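You operate a simulated robot arm through the tools that you are given. There is no shell and no other tool. Be economical: measure what you need, move in short steps, check, and stop when the job is done.

The job below is to be done with a simulated two-armed robot. You get a single attempt, and the scene is never put back.

TASK
Put the white chalk stick on the lid top of the green case. Take the teal socket box and leave it on the top of the timber table. Turn the teal dial to 12. Fetch the orange can and set it on the top of the timber table. Stack the 25 screw box from the top of the fitting table on top of the 45 screw box. Pick up the grey chalk stick with one hand, pass it to the other hand and put it on the shelf of the gauge table. Put the short wooden batten that says "L725" from the top of the timber table on the air cover. Take the grey wedge from the top of the filler table and put it on the table marked boxes. Fetch the brown can and set it on the back of the white cabinet. Fetch the green wedge and set it on the shelf of the gauge table. Do these in any order. Set down upright: orange can, brown can.

The check looks at the end state, three seconds after you hand in, the way a careful person would. Anything else that was tipped, shoved, dropped, spilled or broken makes it a failure. A push-on lid holds only when it is set on centred and level and pressed home; a screw cap is set on level and turned clockwise until tight.

THE ROBOT
Two 7-joint arms with two-finger parallel grippers on one trunk, on a base that drives. Base frame: it is fixed to the floor where the robot stands at the start and does not move with it; the origin is under the middle of the robot, x ahead of it, y to its left, z up; the surface under the hand at the start is at about z = 330. Lengths are in mm, angles in rad, forces in N, time in s.
The left shoulder is at the start at [75, 182, 1076], the right one opposite. With the tool pointing down near the work surface each hand reaches from about 100 to 500 mm from the robot's upright axis, wherever it stands, measured 20 degrees to its own side. Places, roughly: air cover [8000, 3250, 750]; back of the white cabinet (97x26 cm) [8180, 3520, 860]; brown can [8000, 4250, 750]; green wedge (8x4x3 cm) [7300, -100, 800]; grey chalk stick (3x3x11 cm) [5400, -2200, 900]; grey wedge (10x5x4 cm) [7800, 5700, 700]; lid top of the green case [100, -600, 500]; orange can [7250, -2000, 750]; screw box [7500, -1750, 750]; shelf of the gauge table [5200, -2500, 300]; short wooden batten [7500, -1000, 750]; table marked BOXES [5200, 4200, 700]; teal dial [7300, -2100, 800]; teal socket box (6x6x5 cm) [7600, -2500, 800]; top of the timber table [7600, -700, 800]; white chalk stick (3x3x11 cm) [500, 200, 400]. Payload 3.91 kg a hand.
The tool frame of a hand sits at the grasp point between the pads (the TCP): z along the fingers, y along the line on which they close. The tips reach 30 mm beyond it. Largest opening 110 mm; finger width 20, thickness 10; the body of the gripper, 48 by 112 mm, starts 55 mm behind the TCP.
Orientation is that of the tool frame in the base frame, as [roll, pitch, yaw] about the fixed x, y, z axes, in that order (R = Rz(yaw) Ry(pitch) Rx(roll)). With the fingers straight down and closing along the base's y, the tool's x points along the base's -x, its y along +y and its z along -z.

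THE INTERFACE
- The arms move only by the tool drive_tool. It takes "left_moves", "right_moves" or both (then of equal length, played together; a hand with none holds still); each is one flat list of numbers, 7 for each row, row after row: the shift along the base's x, y, z in mm, then the turn, a rotation vector about the base's x, y, z in rad, then the opening, from 0 (shut) to 1 (fully open). In form: [tx, ty, tz, rx, ry, rz, fingers, tx, ty, tz, rx, ry, rz, fingers, ...]. A call has 1 to 12 rows; each row shifts and turns the commanded pose from where the row before left it. Each row takes 0.2 s and may step no farther than 50 mm and 0.15 rad from the row before; otherwise, or with a gripper value out of range, the whole call is refused. A pose out of reach is approached as far as the arm can. The call stops where the force on the tool passes 40 N (or 10 N more than at its start, if that is more) or the arm is blocked; 0.2 s more then pass. Each finger travels about 72 mm/s and halts on what it meets, pressing with about 43 N; the grip force reading is that of the motor and also rises with nothing between the fingers. The clock runs only during rows and for 0.2 s after the last one: add rows that do not move to give the fingers time. It gives the time, the measured TCP pose, the force on the tool (base axes), the opening and the grip force at its end, in the units of the frame above (readings bear some noise), with the torque about the TCP (base axes, N m) and any sound that the robot's microphone picked up, and new pictures: "pictures" is both (left out), scene, wrist or none (wrist: the cameras of the hands that moved).
- Cameras (640 x 400 px; columns grow to the right, rows downward): "scene" is now at [188.6, -19, 1217.9]; the picture's right is [-0.35, -0.94, 0.00], its down [-0.87, 0.32, -0.36] and it looks along [0.34, -0.13, -0.93] (base axes); focal length 285 px, centre (320, 200). "left" rides on the left gripper at [72, -17, -103] in its tool frame; the picture's right is [0.23, 0.97, 0.00], its down [-0.76, 0.18, -0.62] and it looks along [-0.61, 0.14, 0.78] (tool axes); focal length 222 px, centre (320, 200). "right" rides on the right gripper at [72, 17, -103] in its tool frame; the picture's right is [-0.23, 0.97, 0.00], its down [-0.76, -0.18, -0.62] and it looks along [-0.61, -0.14, 0.78] (tool axes); focal length 222 px, centre (320, 200). There is no depth. A picture from a camera that has moved, and an enlarged one, comes with that camera's place and axes in the base frame and with its lens.
- move_column(by): slides the trunk up (or, below 0, down) by that many mm; the arms and the scene camera ride with it, the base frame stays. It gives what a move gives, with no picture.
- drive_base(legs): drives the robot by 1 to 6 legs, each [ahead, left, turn to the left] in mm, mm and rad, along the robot's own axes; the way and the turn of a leg run together, so that a leg with both is an arc; at most 1500 mm and 3.142 rad a leg. The arms and the cameras ride along, it lands a little off, and it stops where it bumps. It gives what a move gives, and a new picture of the scene camera.
- head_to(pan, tilt): turns the head with the scene camera to pan (to the left, within 1.396 rad either way) and tilt (down, from -0.506 to 1.204), counted from straight ahead of the robot. It gives what a move gives, and a new picture of the scene camera.
- zoom(camera, box): a new picture of the part [left, top, right, bottom] of that camera's present view, enlarged. No time passes.
- hand_in(): hands the job in; it is judged then, once.

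Work in short steps. Places have to be worked out from the pictures, the camera data and where the tool is seen: move nearer, look again, correct. Check each grasp and each placing, and mend what went wrong. You have 525 turns and 360 pictures in all, those below and enlarged ones among them. Open the grippers and draw the arms clear of the work before you hand the job in, unless the task says otherwise; then end with one line.

The tools are called after "Emit:" as name(argument=value, ...) on one line, values as JSON. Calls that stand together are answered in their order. drive_tool: Moves the arms, as the interface text tells. Its arguments: {"type":"object","properties":{"left_moves":{"type":"array"},"right_moves":{"type":"array"},"pictures":{"type":"string","enum":["both","scene","wrist","none"]}},"required":[]} The other tools are called the same way: move_column (by) slides the trunk up or down; drive_base (legs) drives the base; head_to (pan, tilt) turns the head that bears the scene camera; zoom (camera, box) takes an enlarged picture of a part of a camera's view; hand_in () hands the job in.

At the start:

```text
time_s: 0.0
left_eef_pos: [363.5, -25.5, 666.5]
left_tcp_rot: [-3.141, 0.001, -3.142]
left_contact_force: [-1.0, -0.1, 0.3]
left_wrist_torque: [-0.01, 0.0, 0.0]
left_width: 109.9
left_finger_force: 0.1
right_eef_pos: [283.6, -368.6, 694.8]
right_tcp_rot: [-3.141, 0.002, -3.14]
right_contact_force: [-0.4, -0.4, 0.2]
right_wrist_torque: [0.0, -0.01, 0.04]
right_width: 109.8
right_finger_force: 0.0
trunk travel left (down, up): [-340.0, 175.0]
robot x, y, heading: [-0.7, 0.4, 0.0]
head pan, tilt: [-0.356, 1.201]
```

scene: 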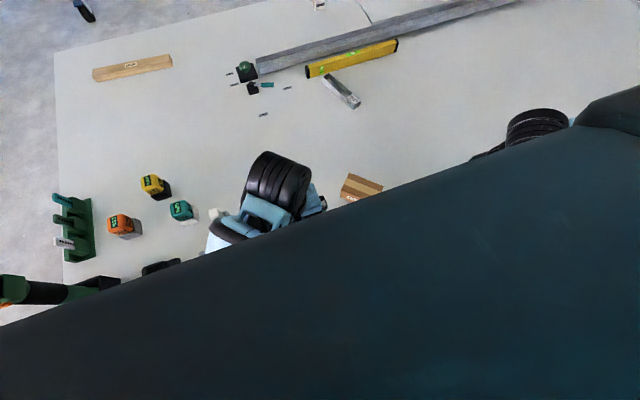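
right: 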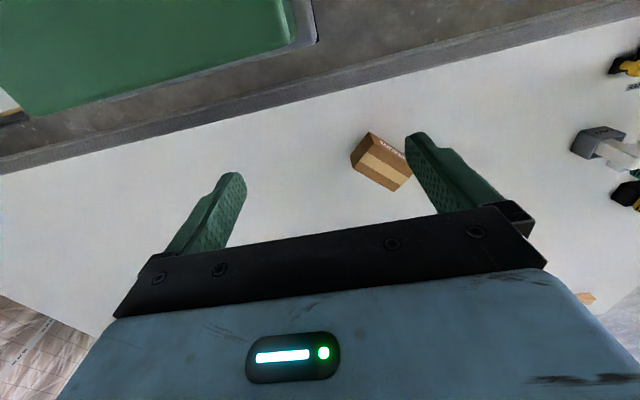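
left: 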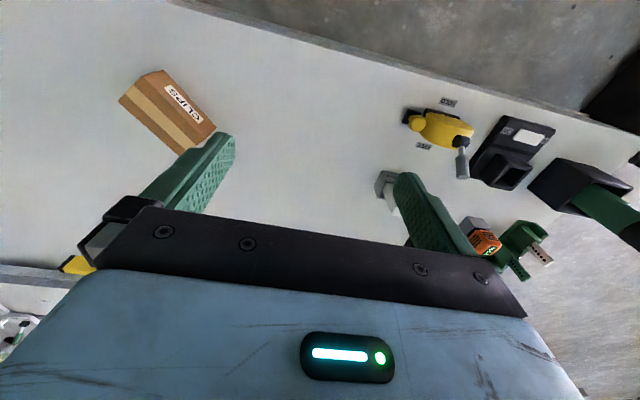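

Starting by looking closely at what seems to be the chalk in the right wrist view and the left.

Emit:
zoom(camera="right", box=[500, 40, 640, 220])

Emit:
head_to(pan=0.3, tilt=0.9)

```text
2.22 times, centred on (570, 130) of right
camera zoom: at [210.8, -352.2, 798.1], right [0.23, 0.97, 0.0], down [0.76, -0.18, 0.62], along [0.61, -0.14, -0.78], focal length 494 px, centre (-236, 356)
```

zoom: 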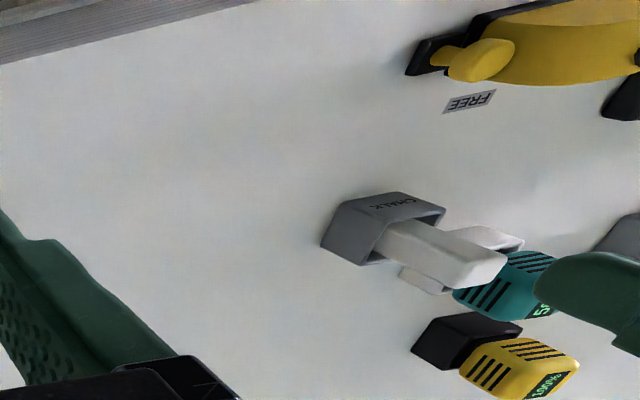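

```text
time_s: 1.0
left_eef_pos: [364.2, -25.1, 666.0]
left_tcp_rot: [-3.14, -0.001, 3.141]
left_contact_force: [-0.2, 0.0, 0.4]
left_wrist_torque: [0.0, 0.02, -0.01]
left_width: 109.9
left_finger_force: 0.1
right_eef_pos: [283.7, -368.4, 694.8]
right_tcp_rot: [-3.141, 0.001, 3.141]
right_contact_force: [-0.1, 0.9, 0.3]
right_wrist_torque: [0.02, 0.02, 0.01]
right_width: 109.9
right_finger_force: 0.1
trunk travel left (down, up): [-340.0, 175.0]
robot x, y, heading: [-3.3, -0.9, -0.005]
head pan, tilt: [0.3, 0.901]
camera scene: at [208.3, 22.7, 1237.7], right [0.29, -0.96, 0.0], down [-0.75, -0.23, -0.62], along [0.59, 0.18, -0.78], focal length 285 px, centre (320, 200)
```

scene: 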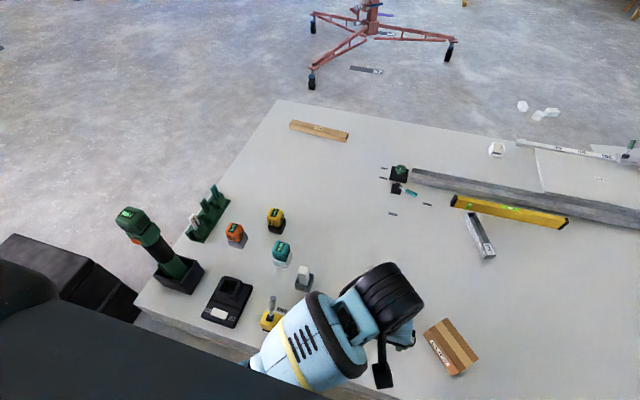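

The chalk stands upright in a grey holder, top near [538,176,442]. I bring the left hand above it to look with the wrist camera.

Emit:
drive_tool(left_moves=[35, 40, 0, 0, 0, 0, 1, 35, 40, 0, 0, 0, 0, 1, 35, 40, 0, 0, 0, 0, 1, 35, 40, -20, 0, 0, 0, 1, 20, 40, -20, 0, 0, 0, 1, 0, 0, 0, 0, 0, 0, 1])

```text
refused: row 1 steps farther than a row can; nothing moved
```

I shorten the rows to stay under 50 mm.

Emit:
drive_tool(left_moves=[30, 34, 0, 0, 0, 0, 1, 30, 34, 0, 0, 0, 0, 1, 30, 34, 0, 0, 0, 0, 1, 30, 34, -20, 0, 0, 0, 1, 30, 34, -20, 0, 0, 0, 1, 10, 30, 0, 0, 0, 0, 1, 0, 0, 0, 0, 0, 0, 1])

```text
time_s: 2.6
left_eef_pos: [523.9, 175.3, 625.4]
left_tcp_rot: [3.139, -0.001, -3.142]
left_contact_force: [0.0, -0.4, -0.3]
left_wrist_torque: [0.01, 0.02, 0.01]
left_width: 109.9
left_finger_force: 0.0
right_eef_pos: [283.1, -367.8, 696.2]
right_tcp_rot: [-3.142, 0.0, -3.142]
right_contact_force: [0.0, 0.0, -0.8]
right_wrist_torque: [0.0, -0.02, 0.02]
right_width: 110.0
right_finger_force: 0.0
trunk travel left (down, up): [-340.0, 175.0]
robot x, y, heading: [3.0, 0.3, 0.0]
head pan, tilt: [0.3, 0.901]
camera scene: at [208.3, 22.6, 1237.7], right [0.3, -0.96, 0.0], down [-0.75, -0.23, -0.62], along [0.59, 0.18, -0.78], focal length 285 px, centre (320, 200)
camera left: at [452.4, 159.3, 729.5], right [-0.23, 0.97, 0.0], down [0.76, 0.18, 0.62], along [0.61, 0.14, -0.78], focal length 222 px, centre (320, 200)
```

scene: 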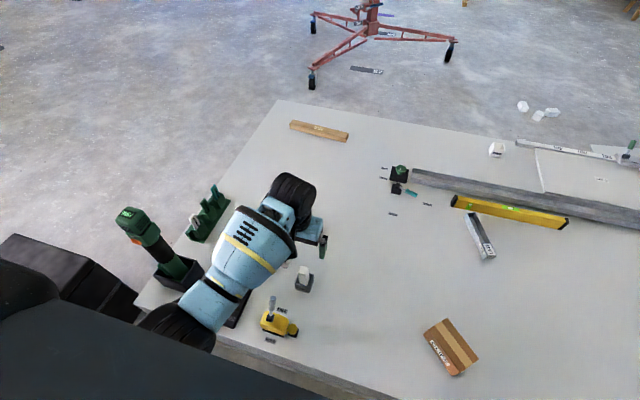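
left: 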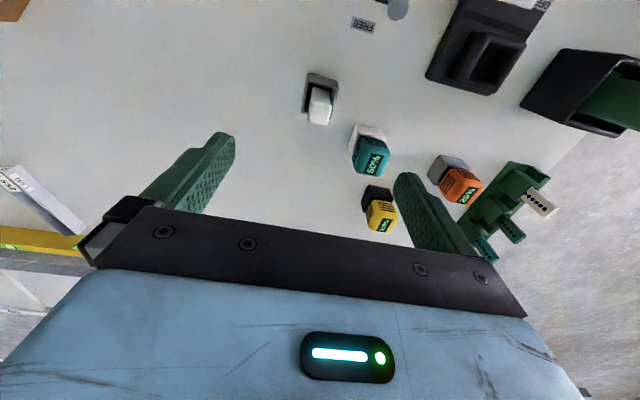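

Chalk top at about [542,179,442]; checking its yaw.

Emit:
zoom(camera="left", box=[260, 50, 420, 150])

```text
4.00 times, centred on (340, 100) of left
camera zoom: at [452.4, 159.3, 729.5], right [-0.23, 0.97, 0.0], down [0.76, 0.18, 0.62], along [0.61, 0.14, -0.78], focal length 888 px, centre (240, 600)
```

zoom: 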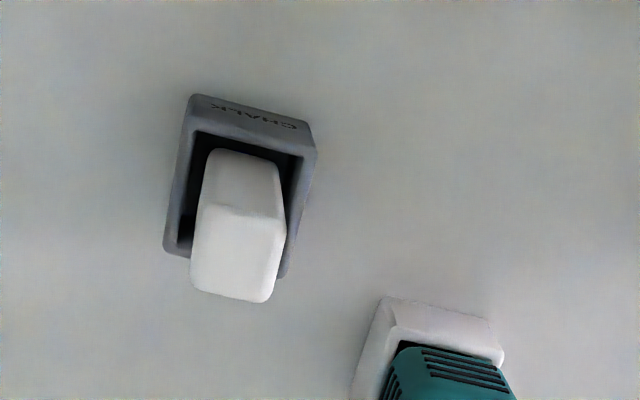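

Chalk is aligned with the base axes. Descend onto it.

Emit:
drive_tool(left_moves=[9, 2, -45, 0, 0, 0, 1, 9, 2, -45, 0, 0, 0, 1, 0, 0, -45, 0, 0, 0, 1, 0, 0, -40, 0, 0, 0, 1, 0, 0, -28, 0, 0, 0, 1, 0, 0, 0, 0, 0, 0, 1])

```text
time_s: 4.0
left_eef_pos: [532.0, 179.8, 441.7]
left_tcp_rot: [3.14, 0.0, -3.141]
left_contact_force: [-0.4, 0.0, 0.6]
left_wrist_torque: [0.02, -0.02, -0.02]
left_width: 110.0
left_finger_force: 0.0
left hand out of reach, approached as far as the arm can: row 5
right_eef_pos: [283.8, -368.5, 695.9]
right_tcp_rot: [3.141, 0.002, -3.141]
right_contact_force: [-0.7, -1.0, -0.1]
right_wrist_torque: [-0.02, 0.01, 0.01]
right_width: 110.1
right_finger_force: 0.1
trunk travel left (down, up): [-340.0, 175.0]
robot x, y, heading: [-0.0, -1.2, -0.001]
head pan, tilt: [0.3, 0.901]
camera scene: at [208.5, 22.6, 1237.7], right [0.3, -0.96, 0.0], down [-0.75, -0.23, -0.62], along [0.59, 0.18, -0.78], focal length 285 px, centre (320, 200)
camera left: at [460.8, 163.5, 544.7], right [-0.23, 0.97, 0.0], down [0.76, 0.18, 0.62], along [0.61, 0.14, -0.78], focal length 222 px, centre (320, 200)
```

scene: 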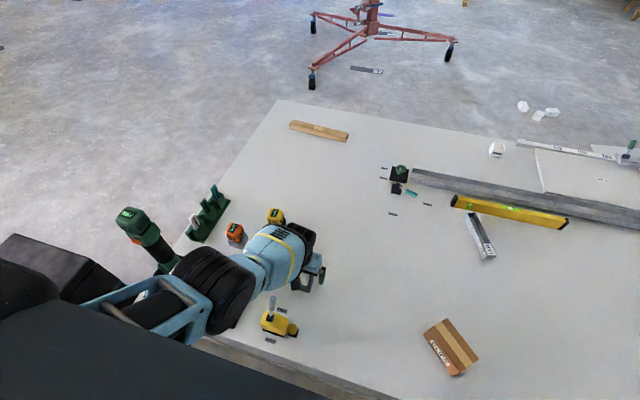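
left: 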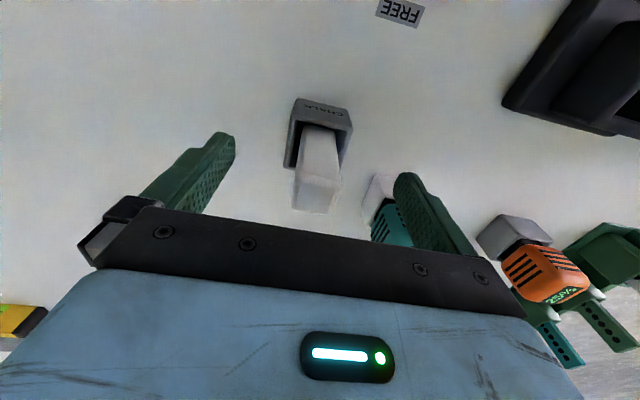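

Out of reach by a bit; raise the hand then lower the trunk.

Emit:
drive_tool(left_moves=[0, 0, 45, 0, 0, 0, 1, 0, 0, 45, 0, 0, 0, 1, 0, 0, 0, 0, 0, 0, 1], pictures="none")

Emit:
move_column(by=-100)

```text
time_s: 4.8
left_eef_pos: [532.0, 180.0, 530.7]
left_tcp_rot: [3.138, -0.002, -3.141]
left_contact_force: [0.6, 0.2, -0.6]
left_wrist_torque: [-0.01, 0.0, 0.0]
left_width: 110.0
left_finger_force: 0.1
right_eef_pos: [284.2, -367.0, 695.3]
right_tcp_rot: [-3.141, -0.001, -3.141]
right_contact_force: [-0.5, 0.8, 0.1]
right_wrist_torque: [0.01, 0.0, -0.02]
right_width: 110.1
right_finger_force: 0.2
trunk travel left (down, up): [-340.0, 175.0]
robot x, y, heading: [-0.5, 1.2, 0.0]
head pan, tilt: [0.3, 0.901]
```

```text
time_s: 6.2
left_eef_pos: [532.9, 179.0, 430.7]
left_tcp_rot: [3.141, 0.001, 3.142]
left_contact_force: [0.0, -0.8, 0.2]
left_wrist_torque: [0.0, 0.03, 0.01]
left_width: 110.1
left_finger_force: 0.0
right_eef_pos: [283.7, -368.0, 597.1]
right_tcp_rot: [-3.141, 0.003, -3.139]
right_contact_force: [-0.1, -0.3, -0.7]
right_wrist_torque: [0.0, 0.0, -0.02]
right_width: 110.0
right_finger_force: 0.0
trunk travel left (down, up): [-240.0, 275.0]
robot x, y, heading: [3.9, -1.8, 0.003]
head pan, tilt: [0.3, 0.901]
```

Now to [542,179,421], close, and lift a little.

Emit:
drive_tool(left_moves=[10, 0, 0, 0, 0, 0, 1, 0, 0, -9, 0, 0, 0, 1, 0, 0, 0, 0, 0, 0, 0, 0, 0, 0, 0, 0, 0, 0, 0, 0, 0, 0, 0, 0, 0, 0, 0, 0, 0, 0, 0, 0], pictures="wrist")

```text
time_s: 7.6
left_eef_pos: [541.6, 178.1, 422.5]
left_tcp_rot: [-3.141, 0.001, 3.141]
left_contact_force: [0.1, 0.1, 0.0]
left_wrist_torque: [0.01, -0.01, -0.01]
left_width: 27.1
left_finger_force: 42.7
right_eef_pos: [284.1, -367.6, 596.2]
right_tcp_rot: [3.141, 0.003, -3.14]
right_contact_force: [0.4, 0.8, -0.1]
right_wrist_torque: [0.01, -0.02, 0.02]
right_width: 110.3
right_finger_force: 0.0
trunk travel left (down, up): [-240.0, 275.0]
robot x, y, heading: [-1.9, 1.6, -0.003]
head pan, tilt: [0.3, 0.901]
camera left: at [470.7, 163.9, 525.8], right [-0.23, 0.97, 0.0], down [0.76, 0.18, 0.62], along [0.61, 0.14, -0.78], focal length 222 px, centre (320, 200)
```

left: 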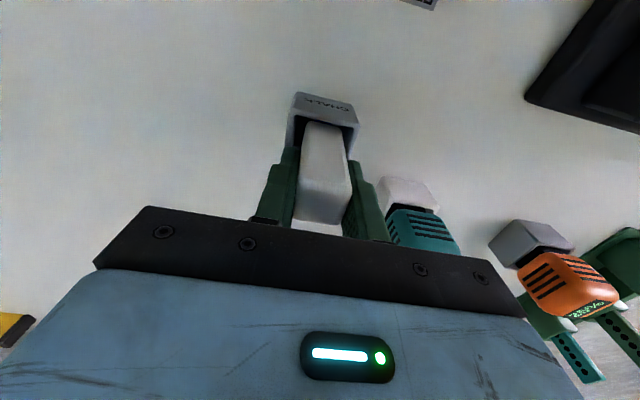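

Gripped at 27 mm. Lift straight, retract, and turn the head toward the green case.

Emit:
drive_tool(left_moves=[0, 0, 40, 0, 0, 0, 0, 0, 0, 45, 0, 0, 0, 0, 0, 0, 45, 0, 0, 0, 0, 0, 0, 45, 0, 0, 0, 0, -30, 0, 30, 0, 0, 0, 0, -45, 0, 10, 0, 0, 0, 0, -45, 0, 0, 0, 0, 0, 0, -45, 0, 0, 0, 0, 0, 0, 0, 0, 0, 0, 0, 0, 0], pictures="wrist")

Emit:
head_to(pan=-1.3, tilt=0.8)

```text
time_s: 9.6
left_eef_pos: [376.4, 179.3, 637.2]
left_tcp_rot: [3.141, -0.001, 3.141]
left_contact_force: [0.3, -1.6, -0.8]
left_wrist_torque: [0.03, 0.01, -0.01]
left_width: 26.9
left_finger_force: 43.2
right_eef_pos: [283.8, -368.9, 595.0]
right_tcp_rot: [3.142, 0.001, -3.141]
right_contact_force: [-0.1, -0.7, 0.7]
right_wrist_torque: [-0.02, -0.02, 0.0]
right_width: 110.1
right_finger_force: 0.1
trunk travel left (down, up): [-240.0, 275.0]
robot x, y, heading: [1.6, -3.1, 0.002]
head pan, tilt: [0.3, 0.901]
camera left: at [305.1, 164.2, 741.4], right [-0.23, 0.97, 0.0], down [0.76, 0.18, 0.62], along [0.61, 0.14, -0.78], focal length 222 px, centre (320, 200)
```

left: 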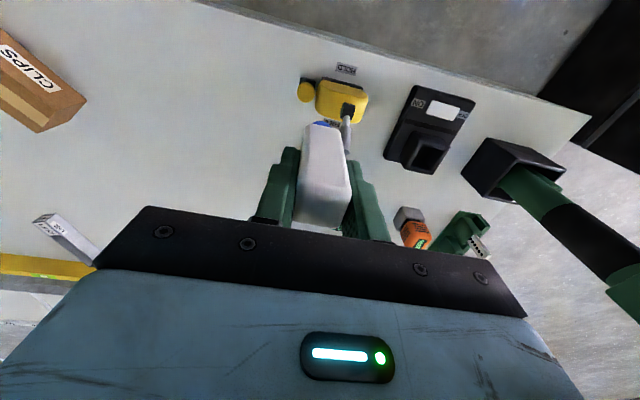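

```text
time_s: 11.2
left_eef_pos: [377.8, 179.4, 637.4]
left_tcp_rot: [-3.14, -0.001, -3.141]
left_contact_force: [-0.4, 0.3, -0.8]
left_wrist_torque: [0.01, 0.02, 0.01]
left_width: 27.4
left_finger_force: 42.7
right_eef_pos: [282.9, -368.1, 595.1]
right_tcp_rot: [-3.14, 0.0, -3.141]
right_contact_force: [-0.4, 0.1, 0.2]
right_wrist_torque: [0.0, 0.01, -0.03]
right_width: 110.1
right_finger_force: 0.1
trunk travel left (down, up): [-240.0, 275.0]
robot x, y, heading: [1.9, 0.8, 0.001]
head pan, tilt: [-1.3, 0.799]
camera scene: at [185.5, -77.2, 1144.4], right [-0.96, -0.27, 0.0], down [-0.19, 0.69, -0.7], along [0.19, -0.67, -0.72], focal length 285 px, centre (320, 200)
```

scene: 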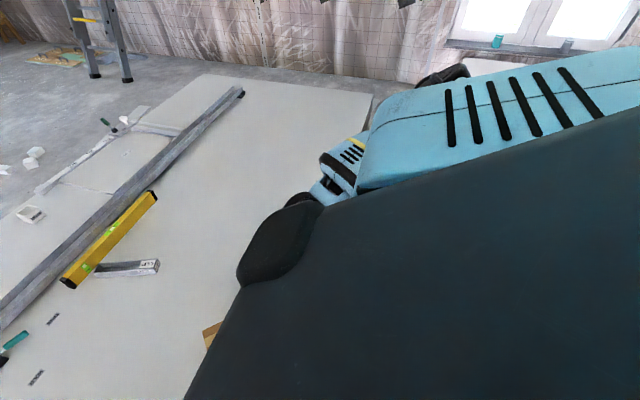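

The right shoulder blocks the case. I look to the left side and ahead to learn the surroundings before driving.

Emit:
head_to(pan=1.39, tilt=0.5)

Emit:
head_to(pan=-1.39, tilt=0.3)

Emit:
head_to(pan=0.0, tilt=0.15)

```text
time_s: 13.6
left_eef_pos: [375.9, 179.9, 635.9]
left_tcp_rot: [-3.141, -0.001, -3.14]
left_contact_force: [-0.5, 0.2, -0.8]
left_wrist_torque: [0.0, 0.0, 0.01]
left_width: 27.2
left_finger_force: 43.4
right_eef_pos: [282.6, -368.3, 595.2]
right_tcp_rot: [-3.141, 0.0, 3.141]
right_contact_force: [0.3, -0.1, -0.3]
right_wrist_torque: [-0.01, -0.03, -0.02]
right_width: 109.7
right_finger_force: 0.0
trunk travel left (down, up): [-240.0, 275.0]
robot x, y, heading: [-0.9, -0.8, 0.003]
head pan, tilt: [1.389, 0.499]
camera scene: at [180.3, 90.0, 1170.4], right [0.98, -0.18, 0.0], down [-0.09, -0.47, -0.88], along [0.16, 0.86, -0.48], focal length 285 px, centre (320, 200)
```

scene: 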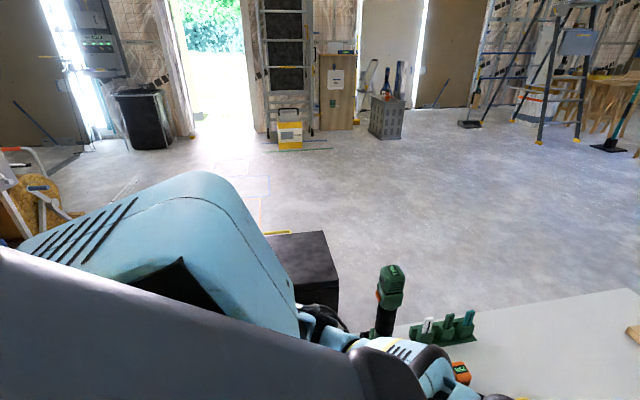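

```text
time_s: 16.1
left_eef_pos: [377.8, 179.3, 637.7]
left_tcp_rot: [-3.14, -0.002, -3.14]
left_contact_force: [0.0, 0.0, -0.3]
left_wrist_torque: [-0.01, -0.02, 0.01]
left_width: 27.1
left_finger_force: 42.3
right_eef_pos: [282.7, -368.6, 594.9]
right_tcp_rot: [-3.142, 0.001, -3.141]
right_contact_force: [-1.0, -0.4, 0.4]
right_wrist_torque: [0.0, -0.02, 0.0]
right_width: 109.9
right_finger_force: 0.0
trunk travel left (down, up): [-240.0, 275.0]
robot x, y, heading: [1.3, 2.6, -0.0]
head pan, tilt: [-1.389, 0.3]
camera scene: at [180.8, -91.3, 1188.8], right [-0.98, -0.18, 0.0], down [-0.05, 0.29, -0.96], along [0.17, -0.94, -0.3], focal length 285 px, centre (320, 200)
```

scene: 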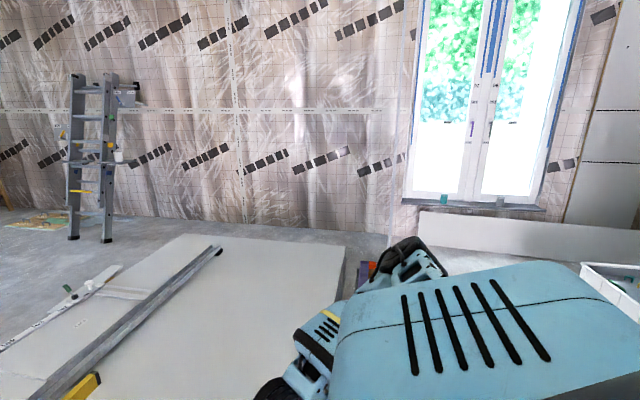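

```text
time_s: 17.6
left_eef_pos: [377.5, 179.3, 636.6]
left_tcp_rot: [3.141, -0.003, 3.141]
left_contact_force: [0.4, 0.1, -0.9]
left_wrist_torque: [0.05, -0.02, -0.04]
left_width: 27.4
left_finger_force: 43.5
right_eef_pos: [284.0, -368.1, 595.2]
right_tcp_rot: [3.141, 0.001, 3.141]
right_contact_force: [0.2, -0.7, 0.1]
right_wrist_torque: [-0.04, 0.01, 0.02]
right_width: 110.2
right_finger_force: 0.0
trunk travel left (down, up): [-240.0, 275.0]
robot x, y, heading: [0.3, -2.0, -0.002]
head pan, tilt: [0.0, 0.15]
camera scene: at [256.6, 0.4, 1202.8], right [0.0, -1.0, 0.0], down [-0.15, 0.0, -0.99], along [0.99, 0.0, -0.15], focal length 285 px, centre (320, 200)
```

scene: 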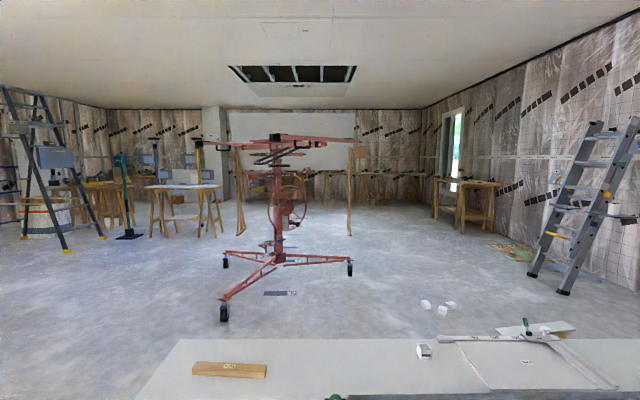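

I'll raise the trunk, back off 250 mm, and turn right in steps toward the green case.

Emit:
move_column(by=150)

Emit:
head_to(pan=0.0, tilt=0.8)

Emit:
drive_base(legs=[[-250, 0, 0], [0, 0, -0.7]])

```text
time_s: 19.4
left_eef_pos: [377.1, 178.6, 787.1]
left_tcp_rot: [-3.14, -0.002, 3.142]
left_contact_force: [0.6, 0.0, -0.6]
left_wrist_torque: [-0.01, 0.01, 0.02]
left_width: 27.5
left_finger_force: 42.8
right_eef_pos: [284.2, -367.8, 744.5]
right_tcp_rot: [3.141, 0.001, 3.14]
right_contact_force: [0.4, -0.2, -0.2]
right_wrist_torque: [-0.02, 0.02, 0.03]
right_width: 110.3
right_finger_force: 0.0
trunk travel left (down, up): [-390.0, 125.0]
robot x, y, heading: [-3.8, 1.7, -0.001]
head pan, tilt: [0.0, 0.15]
```

```text
time_s: 20.4
left_eef_pos: [377.9, 179.4, 784.8]
left_tcp_rot: [3.14, 0.0, 3.141]
left_contact_force: [1.0, -0.1, -0.9]
left_wrist_torque: [0.01, 0.02, 0.03]
left_width: 27.1
left_finger_force: 42.9
right_eef_pos: [282.7, -368.5, 744.6]
right_tcp_rot: [3.141, 0.002, -3.141]
right_contact_force: [0.5, 0.1, -0.4]
right_wrist_torque: [0.03, 0.0, 0.02]
right_width: 110.1
right_finger_force: 0.0
trunk travel left (down, up): [-390.0, 125.0]
robot x, y, heading: [-0.2, -1.0, 0.001]
head pan, tilt: [0.0, 0.799]
camera scene: at [200.7, 0.5, 1298.9], right [0.0, -1.0, 0.0], down [-0.72, 0.0, -0.7], along [0.7, 0.0, -0.72], focal length 285 px, centre (320, 200)
```

scene: 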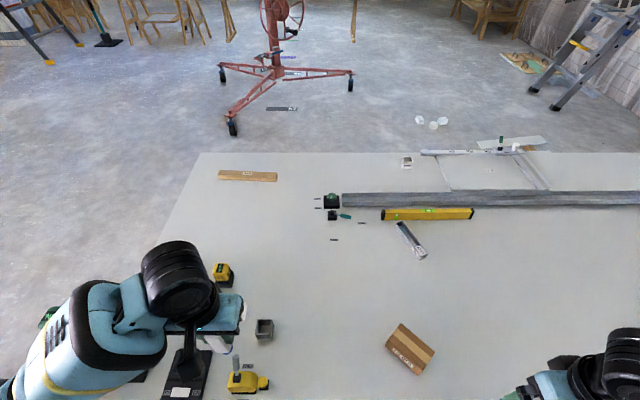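

```text
time_s: 24.1
left_eef_pos: [155.6, -105.9, 787.3]
left_tcp_rot: [3.14, 0.0, 2.441]
left_contact_force: [-0.4, -0.7, -0.6]
left_wrist_torque: [-0.03, 0.0, -0.01]
left_width: 27.4
left_finger_force: 43.3
right_eef_pos: [-269.9, -464.1, 744.9]
right_tcp_rot: [-3.141, 0.0, 2.443]
right_contact_force: [-0.6, 0.6, 0.2]
right_wrist_torque: [0.02, -0.02, 0.03]
right_width: 110.0
right_finger_force: 0.1
trunk travel left (down, up): [-390.0, 125.0]
robot x, y, heading: [-251.9, 0.6, -0.7]
head pan, tilt: [0.0, 0.799]
camera scene: at [-95.5, -127.6, 1298.8], right [-0.64, -0.77, 0.0], down [-0.55, 0.46, -0.7], along [0.53, -0.45, -0.72], focal length 285 px, centre (320, 200)
```

scene: 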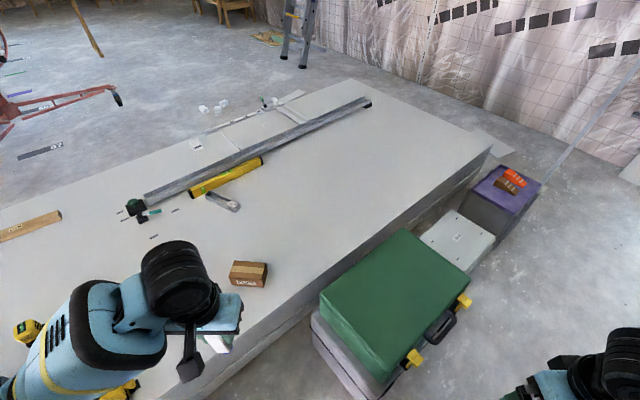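

The lid spans about x −60..200, y −765..−385 at z≈500. I turn further right so the lid lies ahead-left.

Emit:
drive_base(legs=[[0, 0, -0.5]])

```text
time_s: 25.9
left_eef_pos: [56.6, -284.7, 787.3]
left_tcp_rot: [-3.139, -0.001, 1.948]
left_contact_force: [-0.7, -0.3, -0.4]
left_wrist_torque: [-0.01, 0.01, 0.01]
left_width: 27.1
left_finger_force: 43.2
right_eef_pos: [-487.2, -398.1, 745.2]
right_tcp_rot: [3.141, -0.001, 1.948]
right_contact_force: [-0.4, 0.0, -0.2]
right_wrist_torque: [0.02, -0.01, 0.0]
right_width: 109.6
right_finger_force: 0.1
trunk travel left (down, up): [-390.0, 125.0]
robot x, y, heading: [-250.7, -0.3, -1.196]
head pan, tilt: [0.0, 0.799]
camera scene: at [-174.8, -184.7, 1298.8], right [-0.93, -0.37, 0.0], down [-0.26, 0.67, -0.7], along [0.26, -0.65, -0.72], focal length 285 px, centre (320, 200)
```

scene: 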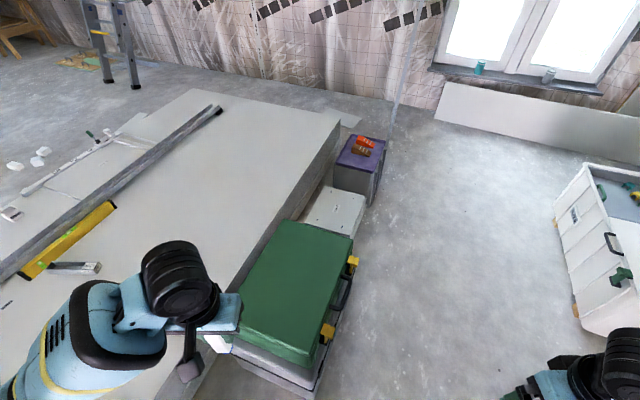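

Lid height is consistent with z≈500. Move the hand over the lid to about [85,-470].

Emit:
drive_tool(left_moves=[8, -46, 0, 0, 0, 0, 0, 8, -46, 0, 0, 0, 0, 0, 8, -46, 0, 0, 0, 0, 0, 5, -46, 0, 0, 0, 0, 0, 0, 0, -45, 0, 0, 0, 0, 0, 0, -45, 0, 0, 0, 0, 0, 0, -40, 0, 0, 0, 0, 0, 0, 0, 0, 0, 0, 0])

```text
time_s: 27.7
left_eef_pos: [86.0, -470.3, 656.8]
left_tcp_rot: [3.14, 0.002, 1.947]
left_contact_force: [-0.3, 1.3, -1.0]
left_wrist_torque: [-0.02, 0.01, 0.01]
left_width: 27.1
left_finger_force: 42.9
right_eef_pos: [-486.6, -398.8, 745.8]
right_tcp_rot: [3.141, 0.0, 1.948]
right_contact_force: [-1.0, 0.1, -1.0]
right_wrist_torque: [-0.02, -0.01, -0.02]
right_width: 110.0
right_finger_force: 0.0
trunk travel left (down, up): [-390.0, 125.0]
robot x, y, heading: [-245.5, -0.2, -1.196]
head pan, tilt: [0.0, 0.799]
camera scene: at [-174.8, -184.6, 1298.8], right [-0.93, -0.37, 0.0], down [-0.26, 0.67, -0.7], along [0.26, -0.65, -0.72], focal length 285 px, centre (320, 200)
camera left: at [43.9, -407.5, 760.0], right [0.82, 0.57, 0.0], down [0.44, -0.64, 0.62], along [0.36, -0.51, -0.78], focal length 222 px, centre (320, 200)
```

scene: 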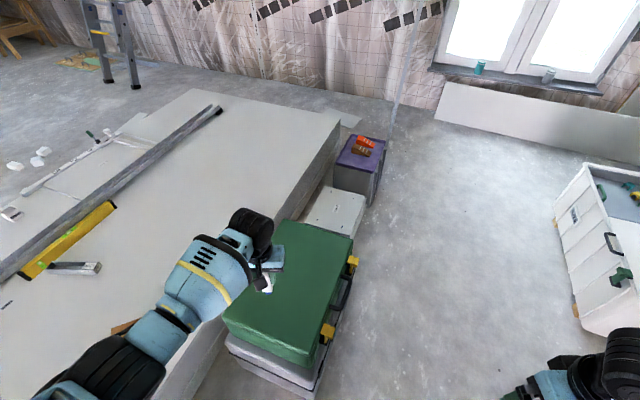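
left: 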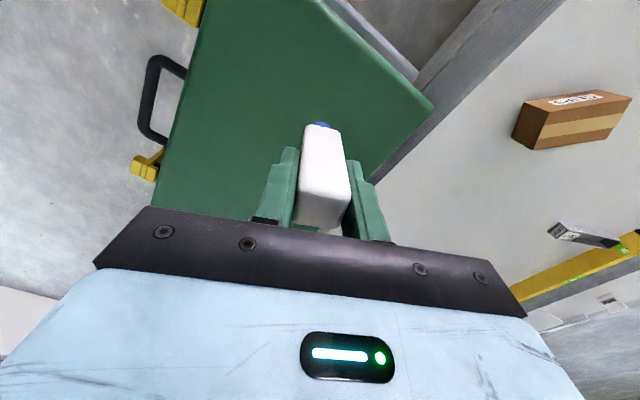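

Shift slightly further in and descend slowly until contact.

Emit:
drive_tool(left_moves=[-15, -25, 0, 0, 0, 0, 0, -10, -20, -20, 0, 0, 0, 0, 0, 0, -20, 0, 0, 0, 0, 0, 0, -10, 0, 0, 0, 0, 0, 0, -8, 0, 0, 0, 0, 0, 0, -8, 0, 0, 0, 0, 0, 0, -8, 0, 0, 0, 0, 0, 0, 0, 0, 0, 0, 0])

```text
time_s: 29.5
left_eef_pos: [60.4, -505.6, 587.2]
left_tcp_rot: [3.138, -0.003, 1.946]
left_contact_force: [-0.3, 0.6, 0.8]
left_wrist_torque: [0.02, 0.01, 0.01]
left_width: 27.2
left_finger_force: 43.1
left hand out of reach, approached as far as the arm can: row 6, 7
right_eef_pos: [-487.5, -400.0, 745.9]
right_tcp_rot: [-3.141, 0.001, 1.949]
right_contact_force: [0.4, 0.2, -0.4]
right_wrist_torque: [0.0, -0.01, 0.0]
right_width: 109.9
right_finger_force: 0.0
trunk travel left (down, up): [-390.0, 125.0]
robot x, y, heading: [-251.5, -1.5, -1.199]
head pan, tilt: [0.0, 0.799]
camera scene: at [-174.8, -184.7, 1298.8], right [-0.93, -0.37, 0.0], down [-0.26, 0.67, -0.7], along [0.26, -0.65, -0.72], focal length 285 px, centre (320, 200)
camera left: at [17.6, -442.7, 691.5], right [0.82, 0.57, 0.0], down [0.44, -0.64, 0.62], along [0.35, -0.51, -0.78], focal length 222 px, centre (320, 200)
```

scene: 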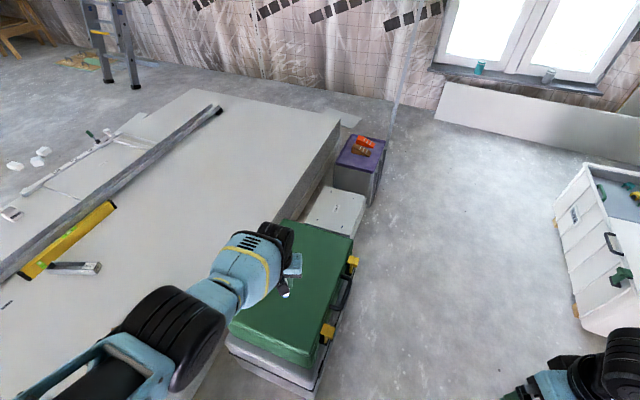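
left: 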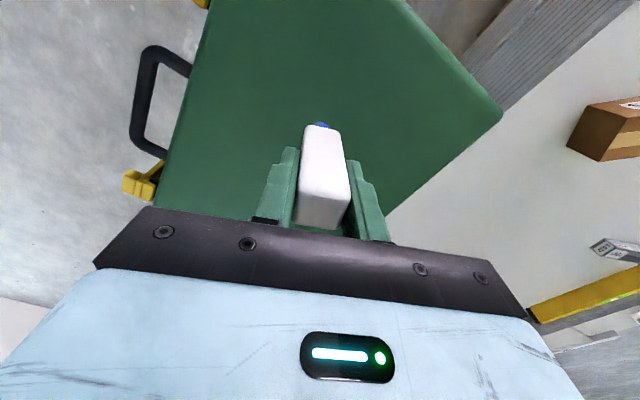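

Out of reach vertically; use the trunk: raise hand 40, lower trunk 60, then descend with the arm in small steps.

Emit:
drive_tool(left_moves=[0, 0, 40, 0, 0, 0, 0, 0, 0, 0, 0, 0, 0, 0], pictures="none")

Emit:
move_column(by=-50)

Emit:
drive_tool(left_moves=[0, 0, -6, 0, 0, 0, 0, 0, 0, -4, 0, 0, 0, 0, 0, 0, -4, 0, 0, 0, 0, 0, 0, -4, 0, 0, 0, 0, 0, 0, -4, 0, 0, 0, 0, 0, 0, -4, 0, 0, 0, 0, 0, 0, -4, 0, 0, 0, 0, 0, 0, -4, 0, 0, 0, 0, 0, 0, -4, 0, 0, 0, 0, 0, 0, 0, 0, 0, 0, 0])

```text
time_s: 30.1
left_eef_pos: [58.8, -504.4, 627.8]
left_tcp_rot: [3.141, -0.002, 1.949]
left_contact_force: [-0.3, -1.3, -0.6]
left_wrist_torque: [0.0, -0.02, -0.02]
left_width: 27.4
left_finger_force: 42.8
right_eef_pos: [-487.7, -397.4, 745.5]
right_tcp_rot: [3.14, 0.0, 1.947]
right_contact_force: [0.0, 0.3, 0.0]
right_wrist_torque: [-0.02, 0.04, 0.06]
right_width: 110.0
right_finger_force: 0.1
trunk travel left (down, up): [-390.0, 125.0]
robot x, y, heading: [-248.5, 1.9, -1.197]
head pan, tilt: [0.0, 0.799]
```

```text
time_s: 31.0
left_eef_pos: [59.4, -505.5, 577.8]
left_tcp_rot: [3.139, 0.0, 1.947]
left_contact_force: [-0.2, -0.1, -0.5]
left_wrist_torque: [-0.03, 0.0, -0.03]
left_width: 27.1
left_finger_force: 42.7
right_eef_pos: [-486.8, -398.2, 695.2]
right_tcp_rot: [-3.141, 0.002, 1.947]
right_contact_force: [0.9, -0.1, -0.1]
right_wrist_torque: [0.01, 0.0, -0.01]
right_width: 109.9
right_finger_force: 0.0
trunk travel left (down, up): [-340.0, 175.0]
robot x, y, heading: [-250.8, -1.8, -1.2]
head pan, tilt: [0.0, 0.799]
```

```text
time_s: 33.2
left_eef_pos: [59.8, -505.1, 540.2]
left_tcp_rot: [3.141, 0.001, 1.949]
left_contact_force: [0.7, -0.8, 3.5]
left_wrist_torque: [0.06, -0.05, -0.02]
left_width: 27.2
left_finger_force: 42.9
right_eef_pos: [-487.6, -399.7, 695.3]
right_tcp_rot: [-3.141, 0.002, 1.947]
right_contact_force: [-0.3, -0.2, -0.2]
right_wrist_torque: [-0.01, -0.03, -0.01]
right_width: 109.9
right_finger_force: 0.0
trunk travel left (down, up): [-340.0, 175.0]
robot x, y, heading: [-247.3, 2.3, -1.197]
head pan, tilt: [0.0, 0.799]
camera scene: at [-169.0, -199.5, 1245.7], right [-0.93, -0.37, 0.0], down [-0.26, 0.67, -0.7], along [0.26, -0.65, -0.72], focal length 285 px, centre (320, 200)
camera left: at [17.7, -442.7, 644.2], right [0.82, 0.57, 0.0], down [0.44, -0.64, 0.62], along [0.36, -0.51, -0.78], focal length 222 px, centre (320, 200)
```

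scene: 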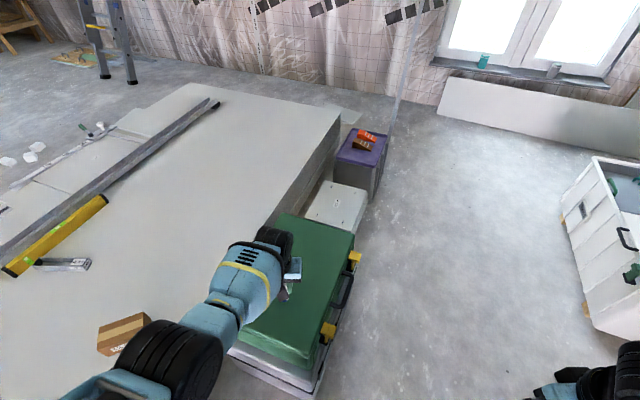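
left: 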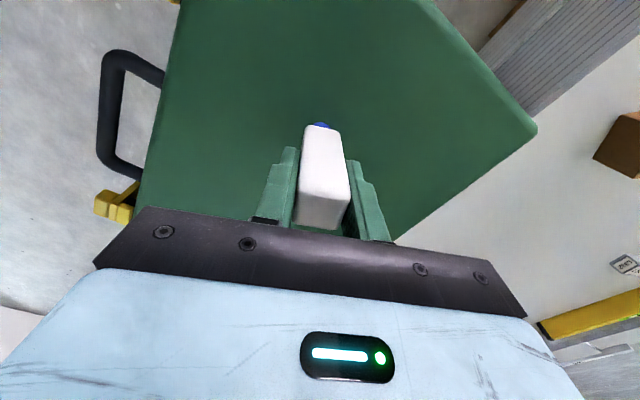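

Light contact at z 540 (lid ≈450). Release gently, then rise.

Emit:
drive_tool(left_moves=[0, 0, -1, 0, 0, 0, 0, 0, 0, 0, 0, 0, 0, 0.35, 0, 0, 0, 0, 0, 0, 0.5, 0, 0, 0, 0, 0, 0, 0.7, 0, 0, 0, 0, 0, 0, 0.7, 0, 0, 30, 0, 0, 0, 0.7, 0, 0, 45, 0, 0, 0, 0.7, 0, 0, 45, 0, 0, 0, 0.7, 0, 0, 45, 0, 0, 0, 0.7, 0, 0, 0, 0, 0, 0, 0.7])

```text
time_s: 35.4
left_eef_pos: [59.4, -504.4, 702.8]
left_tcp_rot: [3.14, -0.002, 1.949]
left_contact_force: [-0.6, -0.1, 0.3]
left_wrist_torque: [0.01, -0.01, 0.0]
left_width: 77.0
left_finger_force: 0.1
right_eef_pos: [-487.2, -399.9, 694.9]
right_tcp_rot: [3.141, 0.0, 1.949]
right_contact_force: [0.5, -0.2, 0.3]
right_wrist_torque: [-0.01, 0.01, 0.03]
right_width: 109.9
right_finger_force: 0.1
trunk travel left (down, up): [-340.0, 175.0]
robot x, y, heading: [-249.5, -1.1, -1.193]
head pan, tilt: [0.0, 0.799]
camera scene: at [-168.8, -199.8, 1245.6], right [-0.93, -0.37, 0.0], down [-0.26, 0.67, -0.7], along [0.26, -0.65, -0.72], focal length 285 px, centre (320, 200)
camera left: at [18.4, -442.6, 807.4], right [0.82, 0.57, 0.0], down [0.45, -0.64, 0.62], along [0.35, -0.51, -0.78], focal length 222 px, centre (320, 200)
```

scene: 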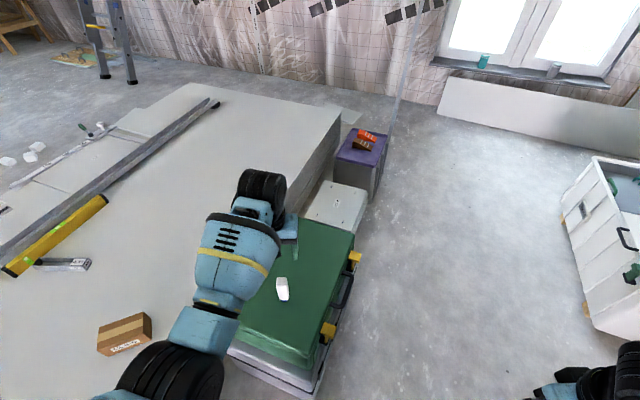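
left: 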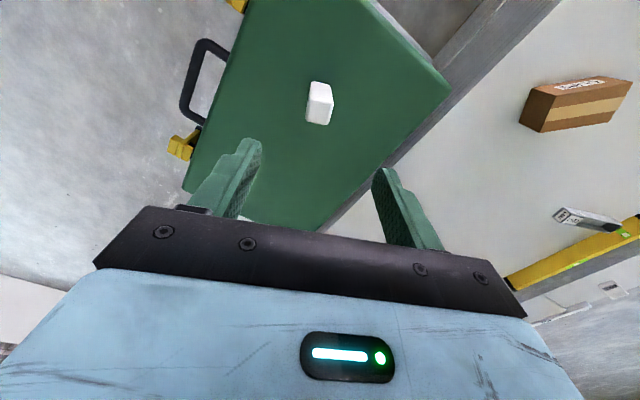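

Chalk stands on the lid. Retract both arms to a carry pose and raise them before driving.

Emit:
drive_tool(left_moves=[0, 0, 45, 0, 0, 0, 0.7, -16, 42, 15, 0, 0, 0, 0.7, -16, 42, 15, 0, 0, 0, 0.7, -16, 42, 15, 0, 0, 0, 0.7, -16, 42, 15, 0, 0, 0, 0.7, -10, 25, 15, 0, 0, 0, 0.7, 0, 0, 0, 0, 0, 0, 0.7], right_moves=[20, 8, 20, 0, 0, 0, 1, 20, 8, 20, 0, 0, 0, 1, 20, 8, 20, 0, 0, 0, 1, 20, 8, 20, 0, 0, 0, 1, 20, 8, 20, 0, 0, 0, 1, 10, 4, 10, 0, 0, 0, 1, 0, 0, 0, 0, 0, 0, 1], pictures="none")

Emit:
drive_base(legs=[[-150, 0, 0], [0, 0, 1.2], [0, 0, 1.4]])

```text
time_s: 36.8
left_eef_pos: [73.0, -364.8, 692.7]
left_tcp_rot: [3.003, 0.038, 1.982]
left_contact_force: [-0.1, -0.1, -0.1]
left_wrist_torque: [0.01, 0.0, 0.04]
left_width: 77.1
left_finger_force: 0.1
left hand out of reach, approached as far as the arm can: row 2, 3, 4, 5, 6
right_eef_pos: [-374.9, -383.4, 785.5]
right_tcp_rot: [3.141, 0.0, 1.948]
right_contact_force: [-0.2, 0.2, -0.2]
right_wrist_torque: [0.0, 0.01, 0.0]
right_width: 109.9
right_finger_force: 0.0
right hand out of reach, approached as far as the arm can: row 3, 4, 5, 6
trunk travel left (down, up): [-340.0, 175.0]
robot x, y, heading: [-249.8, 0.1, -1.198]
head pan, tilt: [0.0, 0.799]
stopped in row 6 (left hand): the arm was blocked; the commanded pose is now the measured one
```

```text
time_s: 44.6
left_eef_pos: [-397.5, 616.1, 692.3]
left_tcp_rot: [3.002, 0.035, -1.695]
left_contact_force: [0.2, -0.3, -0.7]
left_wrist_torque: [-0.02, -0.02, 0.02]
left_width: 76.7
left_finger_force: 0.2
right_eef_pos: [-0.8, 407.6, 786.1]
right_tcp_rot: [-3.141, 0.0, -1.723]
right_contact_force: [-0.3, -0.7, -0.4]
right_wrist_torque: [0.0, -0.01, 0.0]
right_width: 109.7
right_finger_force: 0.0
trunk travel left (down, up): [-340.0, 175.0]
robot x, y, heading: [-301.5, 142.9, 1.415]
head pan, tilt: [0.0, 0.799]
camera scene: at [-269.5, 352.6, 1245.6], right [0.99, -0.15, 0.0], down [-0.11, -0.71, -0.7], along [0.11, 0.69, -0.72], focal length 285 px, centre (320, 200)
```

scene: 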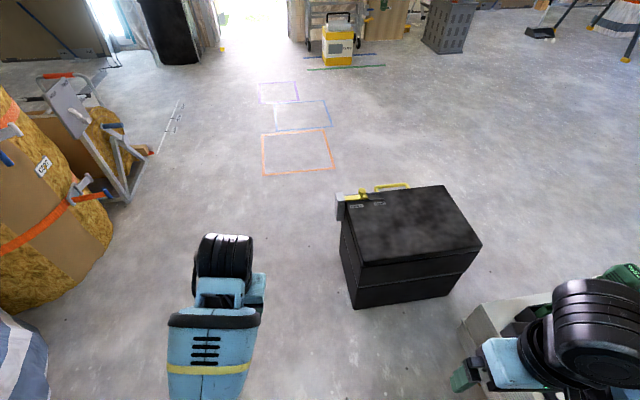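

Clear lane on the left between the insulation pack and black box. Drive there, then turn to face +x and look.

Emit:
drive_base(legs=[[0, 270, 0.156], [1500, 0, 0], [0, 0, -1.571]])

Emit:
head_to(pan=0, tilt=0.15)

```text
time_s: 58.4
left_eef_pos: [-120.8, 1814.9, 691.1]
left_tcp_rot: [3.002, 0.036, -3.108]
left_contact_force: [0.1, 0.7, 0.4]
left_wrist_torque: [-0.01, -0.01, 0.0]
left_width: 77.0
left_finger_force: 0.0
right_eef_pos: [-265.7, 1390.5, 785.8]
right_tcp_rot: [-3.141, -0.001, -3.141]
right_contact_force: [0.1, 0.8, -0.5]
right_wrist_torque: [0.0, -0.03, 0.0]
right_width: 109.9
right_finger_force: 0.1
trunk travel left (down, up): [-340.0, 175.0]
robot x, y, heading: [-578.4, 1650.5, -0.002]
head pan, tilt: [0.0, 0.799]
camera scene: at [-360.4, 1648.8, 1245.6], right [0.0, -1.0, 0.0], down [-0.72, 0.0, -0.7], along [0.7, 0.0, -0.72], focal length 285 px, centre (320, 200)
```

scene: 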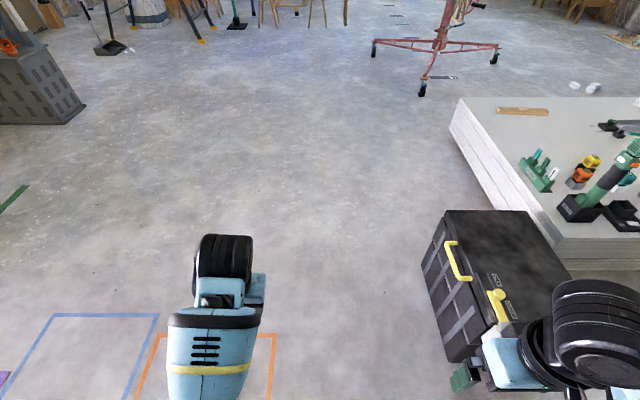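

```text
time_s: 59.4
left_eef_pos: [-120.1, 1814.9, 691.6]
left_tcp_rot: [3.001, 0.037, -3.107]
left_contact_force: [-0.5, 0.2, 0.0]
left_wrist_torque: [0.02, -0.01, 0.0]
left_width: 77.0
left_finger_force: 0.0
right_eef_pos: [-265.1, 1390.4, 786.0]
right_tcp_rot: [-3.141, 0.001, -3.139]
right_contact_force: [-0.6, 0.3, -0.1]
right_wrist_torque: [0.01, 0.02, -0.01]
right_width: 110.0
right_finger_force: 0.0
trunk travel left (down, up): [-340.0, 175.0]
robot x, y, heading: [-579.6, 1652.1, -0.001]
head pan, tilt: [0.0, 0.15]
camera scene: at [-348.3, 1648.8, 1303.9], right [0.0, -1.0, 0.0], down [-0.15, 0.0, -0.99], along [0.99, 0.0, -0.15], focal length 285 px, centre (320, 200)
```

scene: 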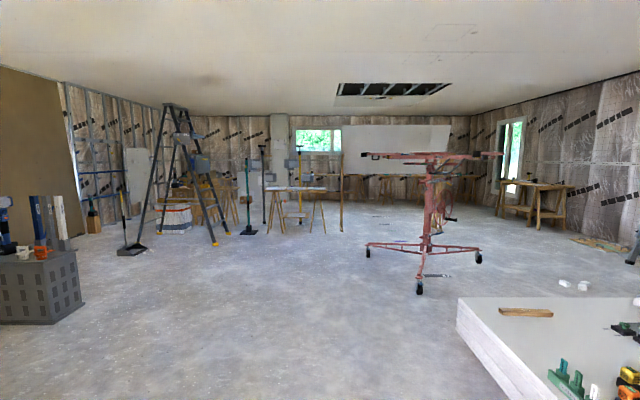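

Lane at y≈1650 looks clear to x≈3500. Drive there.

Emit:
drive_base(legs=[[1300, 0, 0], [1300, 0, 0], [1300, 0, 0]])

```text
time_s: 78.2
left_eef_pos: [3797.3, 1752.7, 691.6]
left_tcp_rot: [3.002, 0.037, -3.125]
left_contact_force: [0.1, -0.6, -0.1]
left_wrist_torque: [0.0, 0.03, -0.01]
left_width: 77.0
left_finger_force: 0.1
right_eef_pos: [3646.6, 1329.8, 785.5]
right_tcp_rot: [-3.141, 0.0, 3.127]
right_contact_force: [-0.4, 0.1, 0.0]
right_wrist_torque: [-0.01, 0.0, 0.0]
right_width: 110.1
right_finger_force: 0.0
trunk travel left (down, up): [-340.0, 175.0]
robot x, y, heading: [3339.4, 1593.3, -0.015]
head pan, tilt: [0.0, 0.15]
camera scene: at [3567.1, 1589.7, 1303.9], right [-0.01, -1.0, 0.0], down [-0.15, 0.0, -0.99], along [0.99, -0.01, -0.15], focal length 285 px, centre (320, 200)
```

scene: 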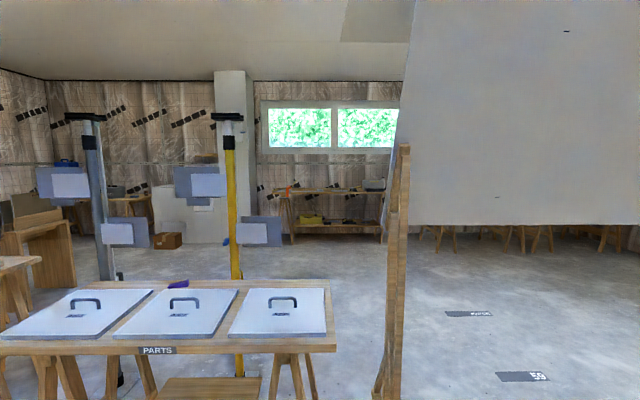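

A parts table and an easel with a plasterboard block straight ahead. Look right for the lane between lift and easel, and left.

Emit:
head_to(pan=-1.0, tilt=0.35)

Emit:
head_to(pan=0.8, tilt=0.35)

```text
time_s: 79.5
left_eef_pos: [3796.3, 1753.5, 692.3]
left_tcp_rot: [3.003, 0.036, -3.122]
left_contact_force: [-0.8, 0.0, 1.3]
left_wrist_torque: [-0.01, 0.0, 0.04]
left_width: 76.8
left_finger_force: 0.1
right_eef_pos: [3645.0, 1330.6, 786.2]
right_tcp_rot: [-3.14, -0.001, 3.129]
right_contact_force: [-1.0, -0.2, -0.4]
right_wrist_torque: [0.02, 0.0, 0.02]
right_width: 109.8
right_finger_force: 0.1
trunk travel left (down, up): [-340.0, 175.0]
robot x, y, heading: [3335.2, 1586.4, -0.011]
head pan, tilt: [-1.0, 0.351]
camera scene: at [3523.4, 1512.0, 1285.3], right [-0.85, -0.53, 0.0], down [-0.18, 0.29, -0.94], along [0.5, -0.8, -0.34], focal length 285 px, centre (320, 200)
```

scene: 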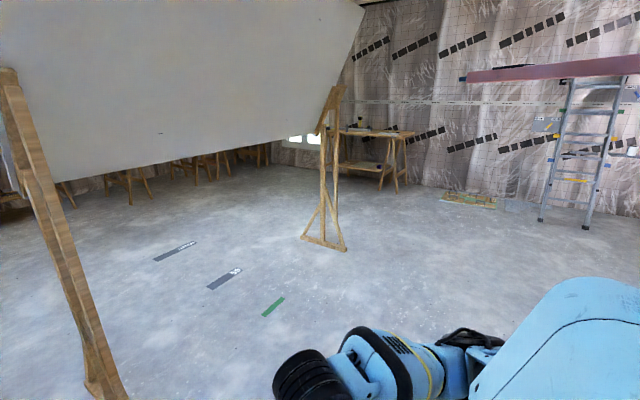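

```text
time_s: 81.3
left_eef_pos: [3797.9, 1752.7, 692.2]
left_tcp_rot: [3.002, 0.037, -3.123]
left_contact_force: [0.1, 0.2, -0.2]
left_wrist_torque: [-0.01, 0.0, 0.01]
left_width: 77.1
left_finger_force: 0.1
right_eef_pos: [3645.3, 1330.2, 785.9]
right_tcp_rot: [-3.141, 0.0, 3.128]
right_contact_force: [-1.1, 0.3, 0.2]
right_wrist_torque: [0.0, -0.03, -0.01]
right_width: 110.2
right_finger_force: 0.0
trunk travel left (down, up): [-340.0, 175.0]
robot x, y, heading: [3335.7, 1593.0, -0.018]
head pan, tilt: [0.799, 0.351]
camera scene: at [3540.1, 1656.8, 1285.3], right [0.71, -0.71, 0.0], down [-0.24, -0.24, -0.94], along [0.66, 0.66, -0.34], focal length 285 px, centre (320, 200)
```

scene: 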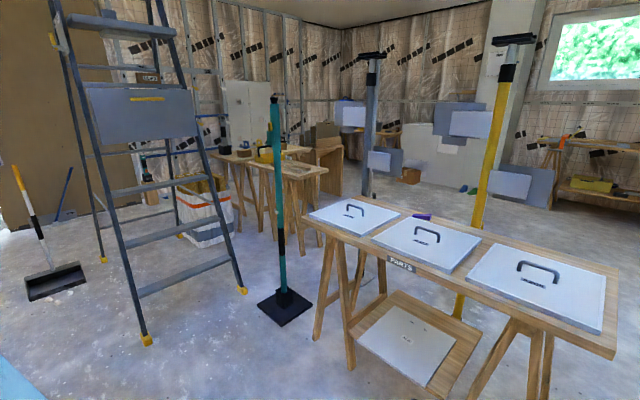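

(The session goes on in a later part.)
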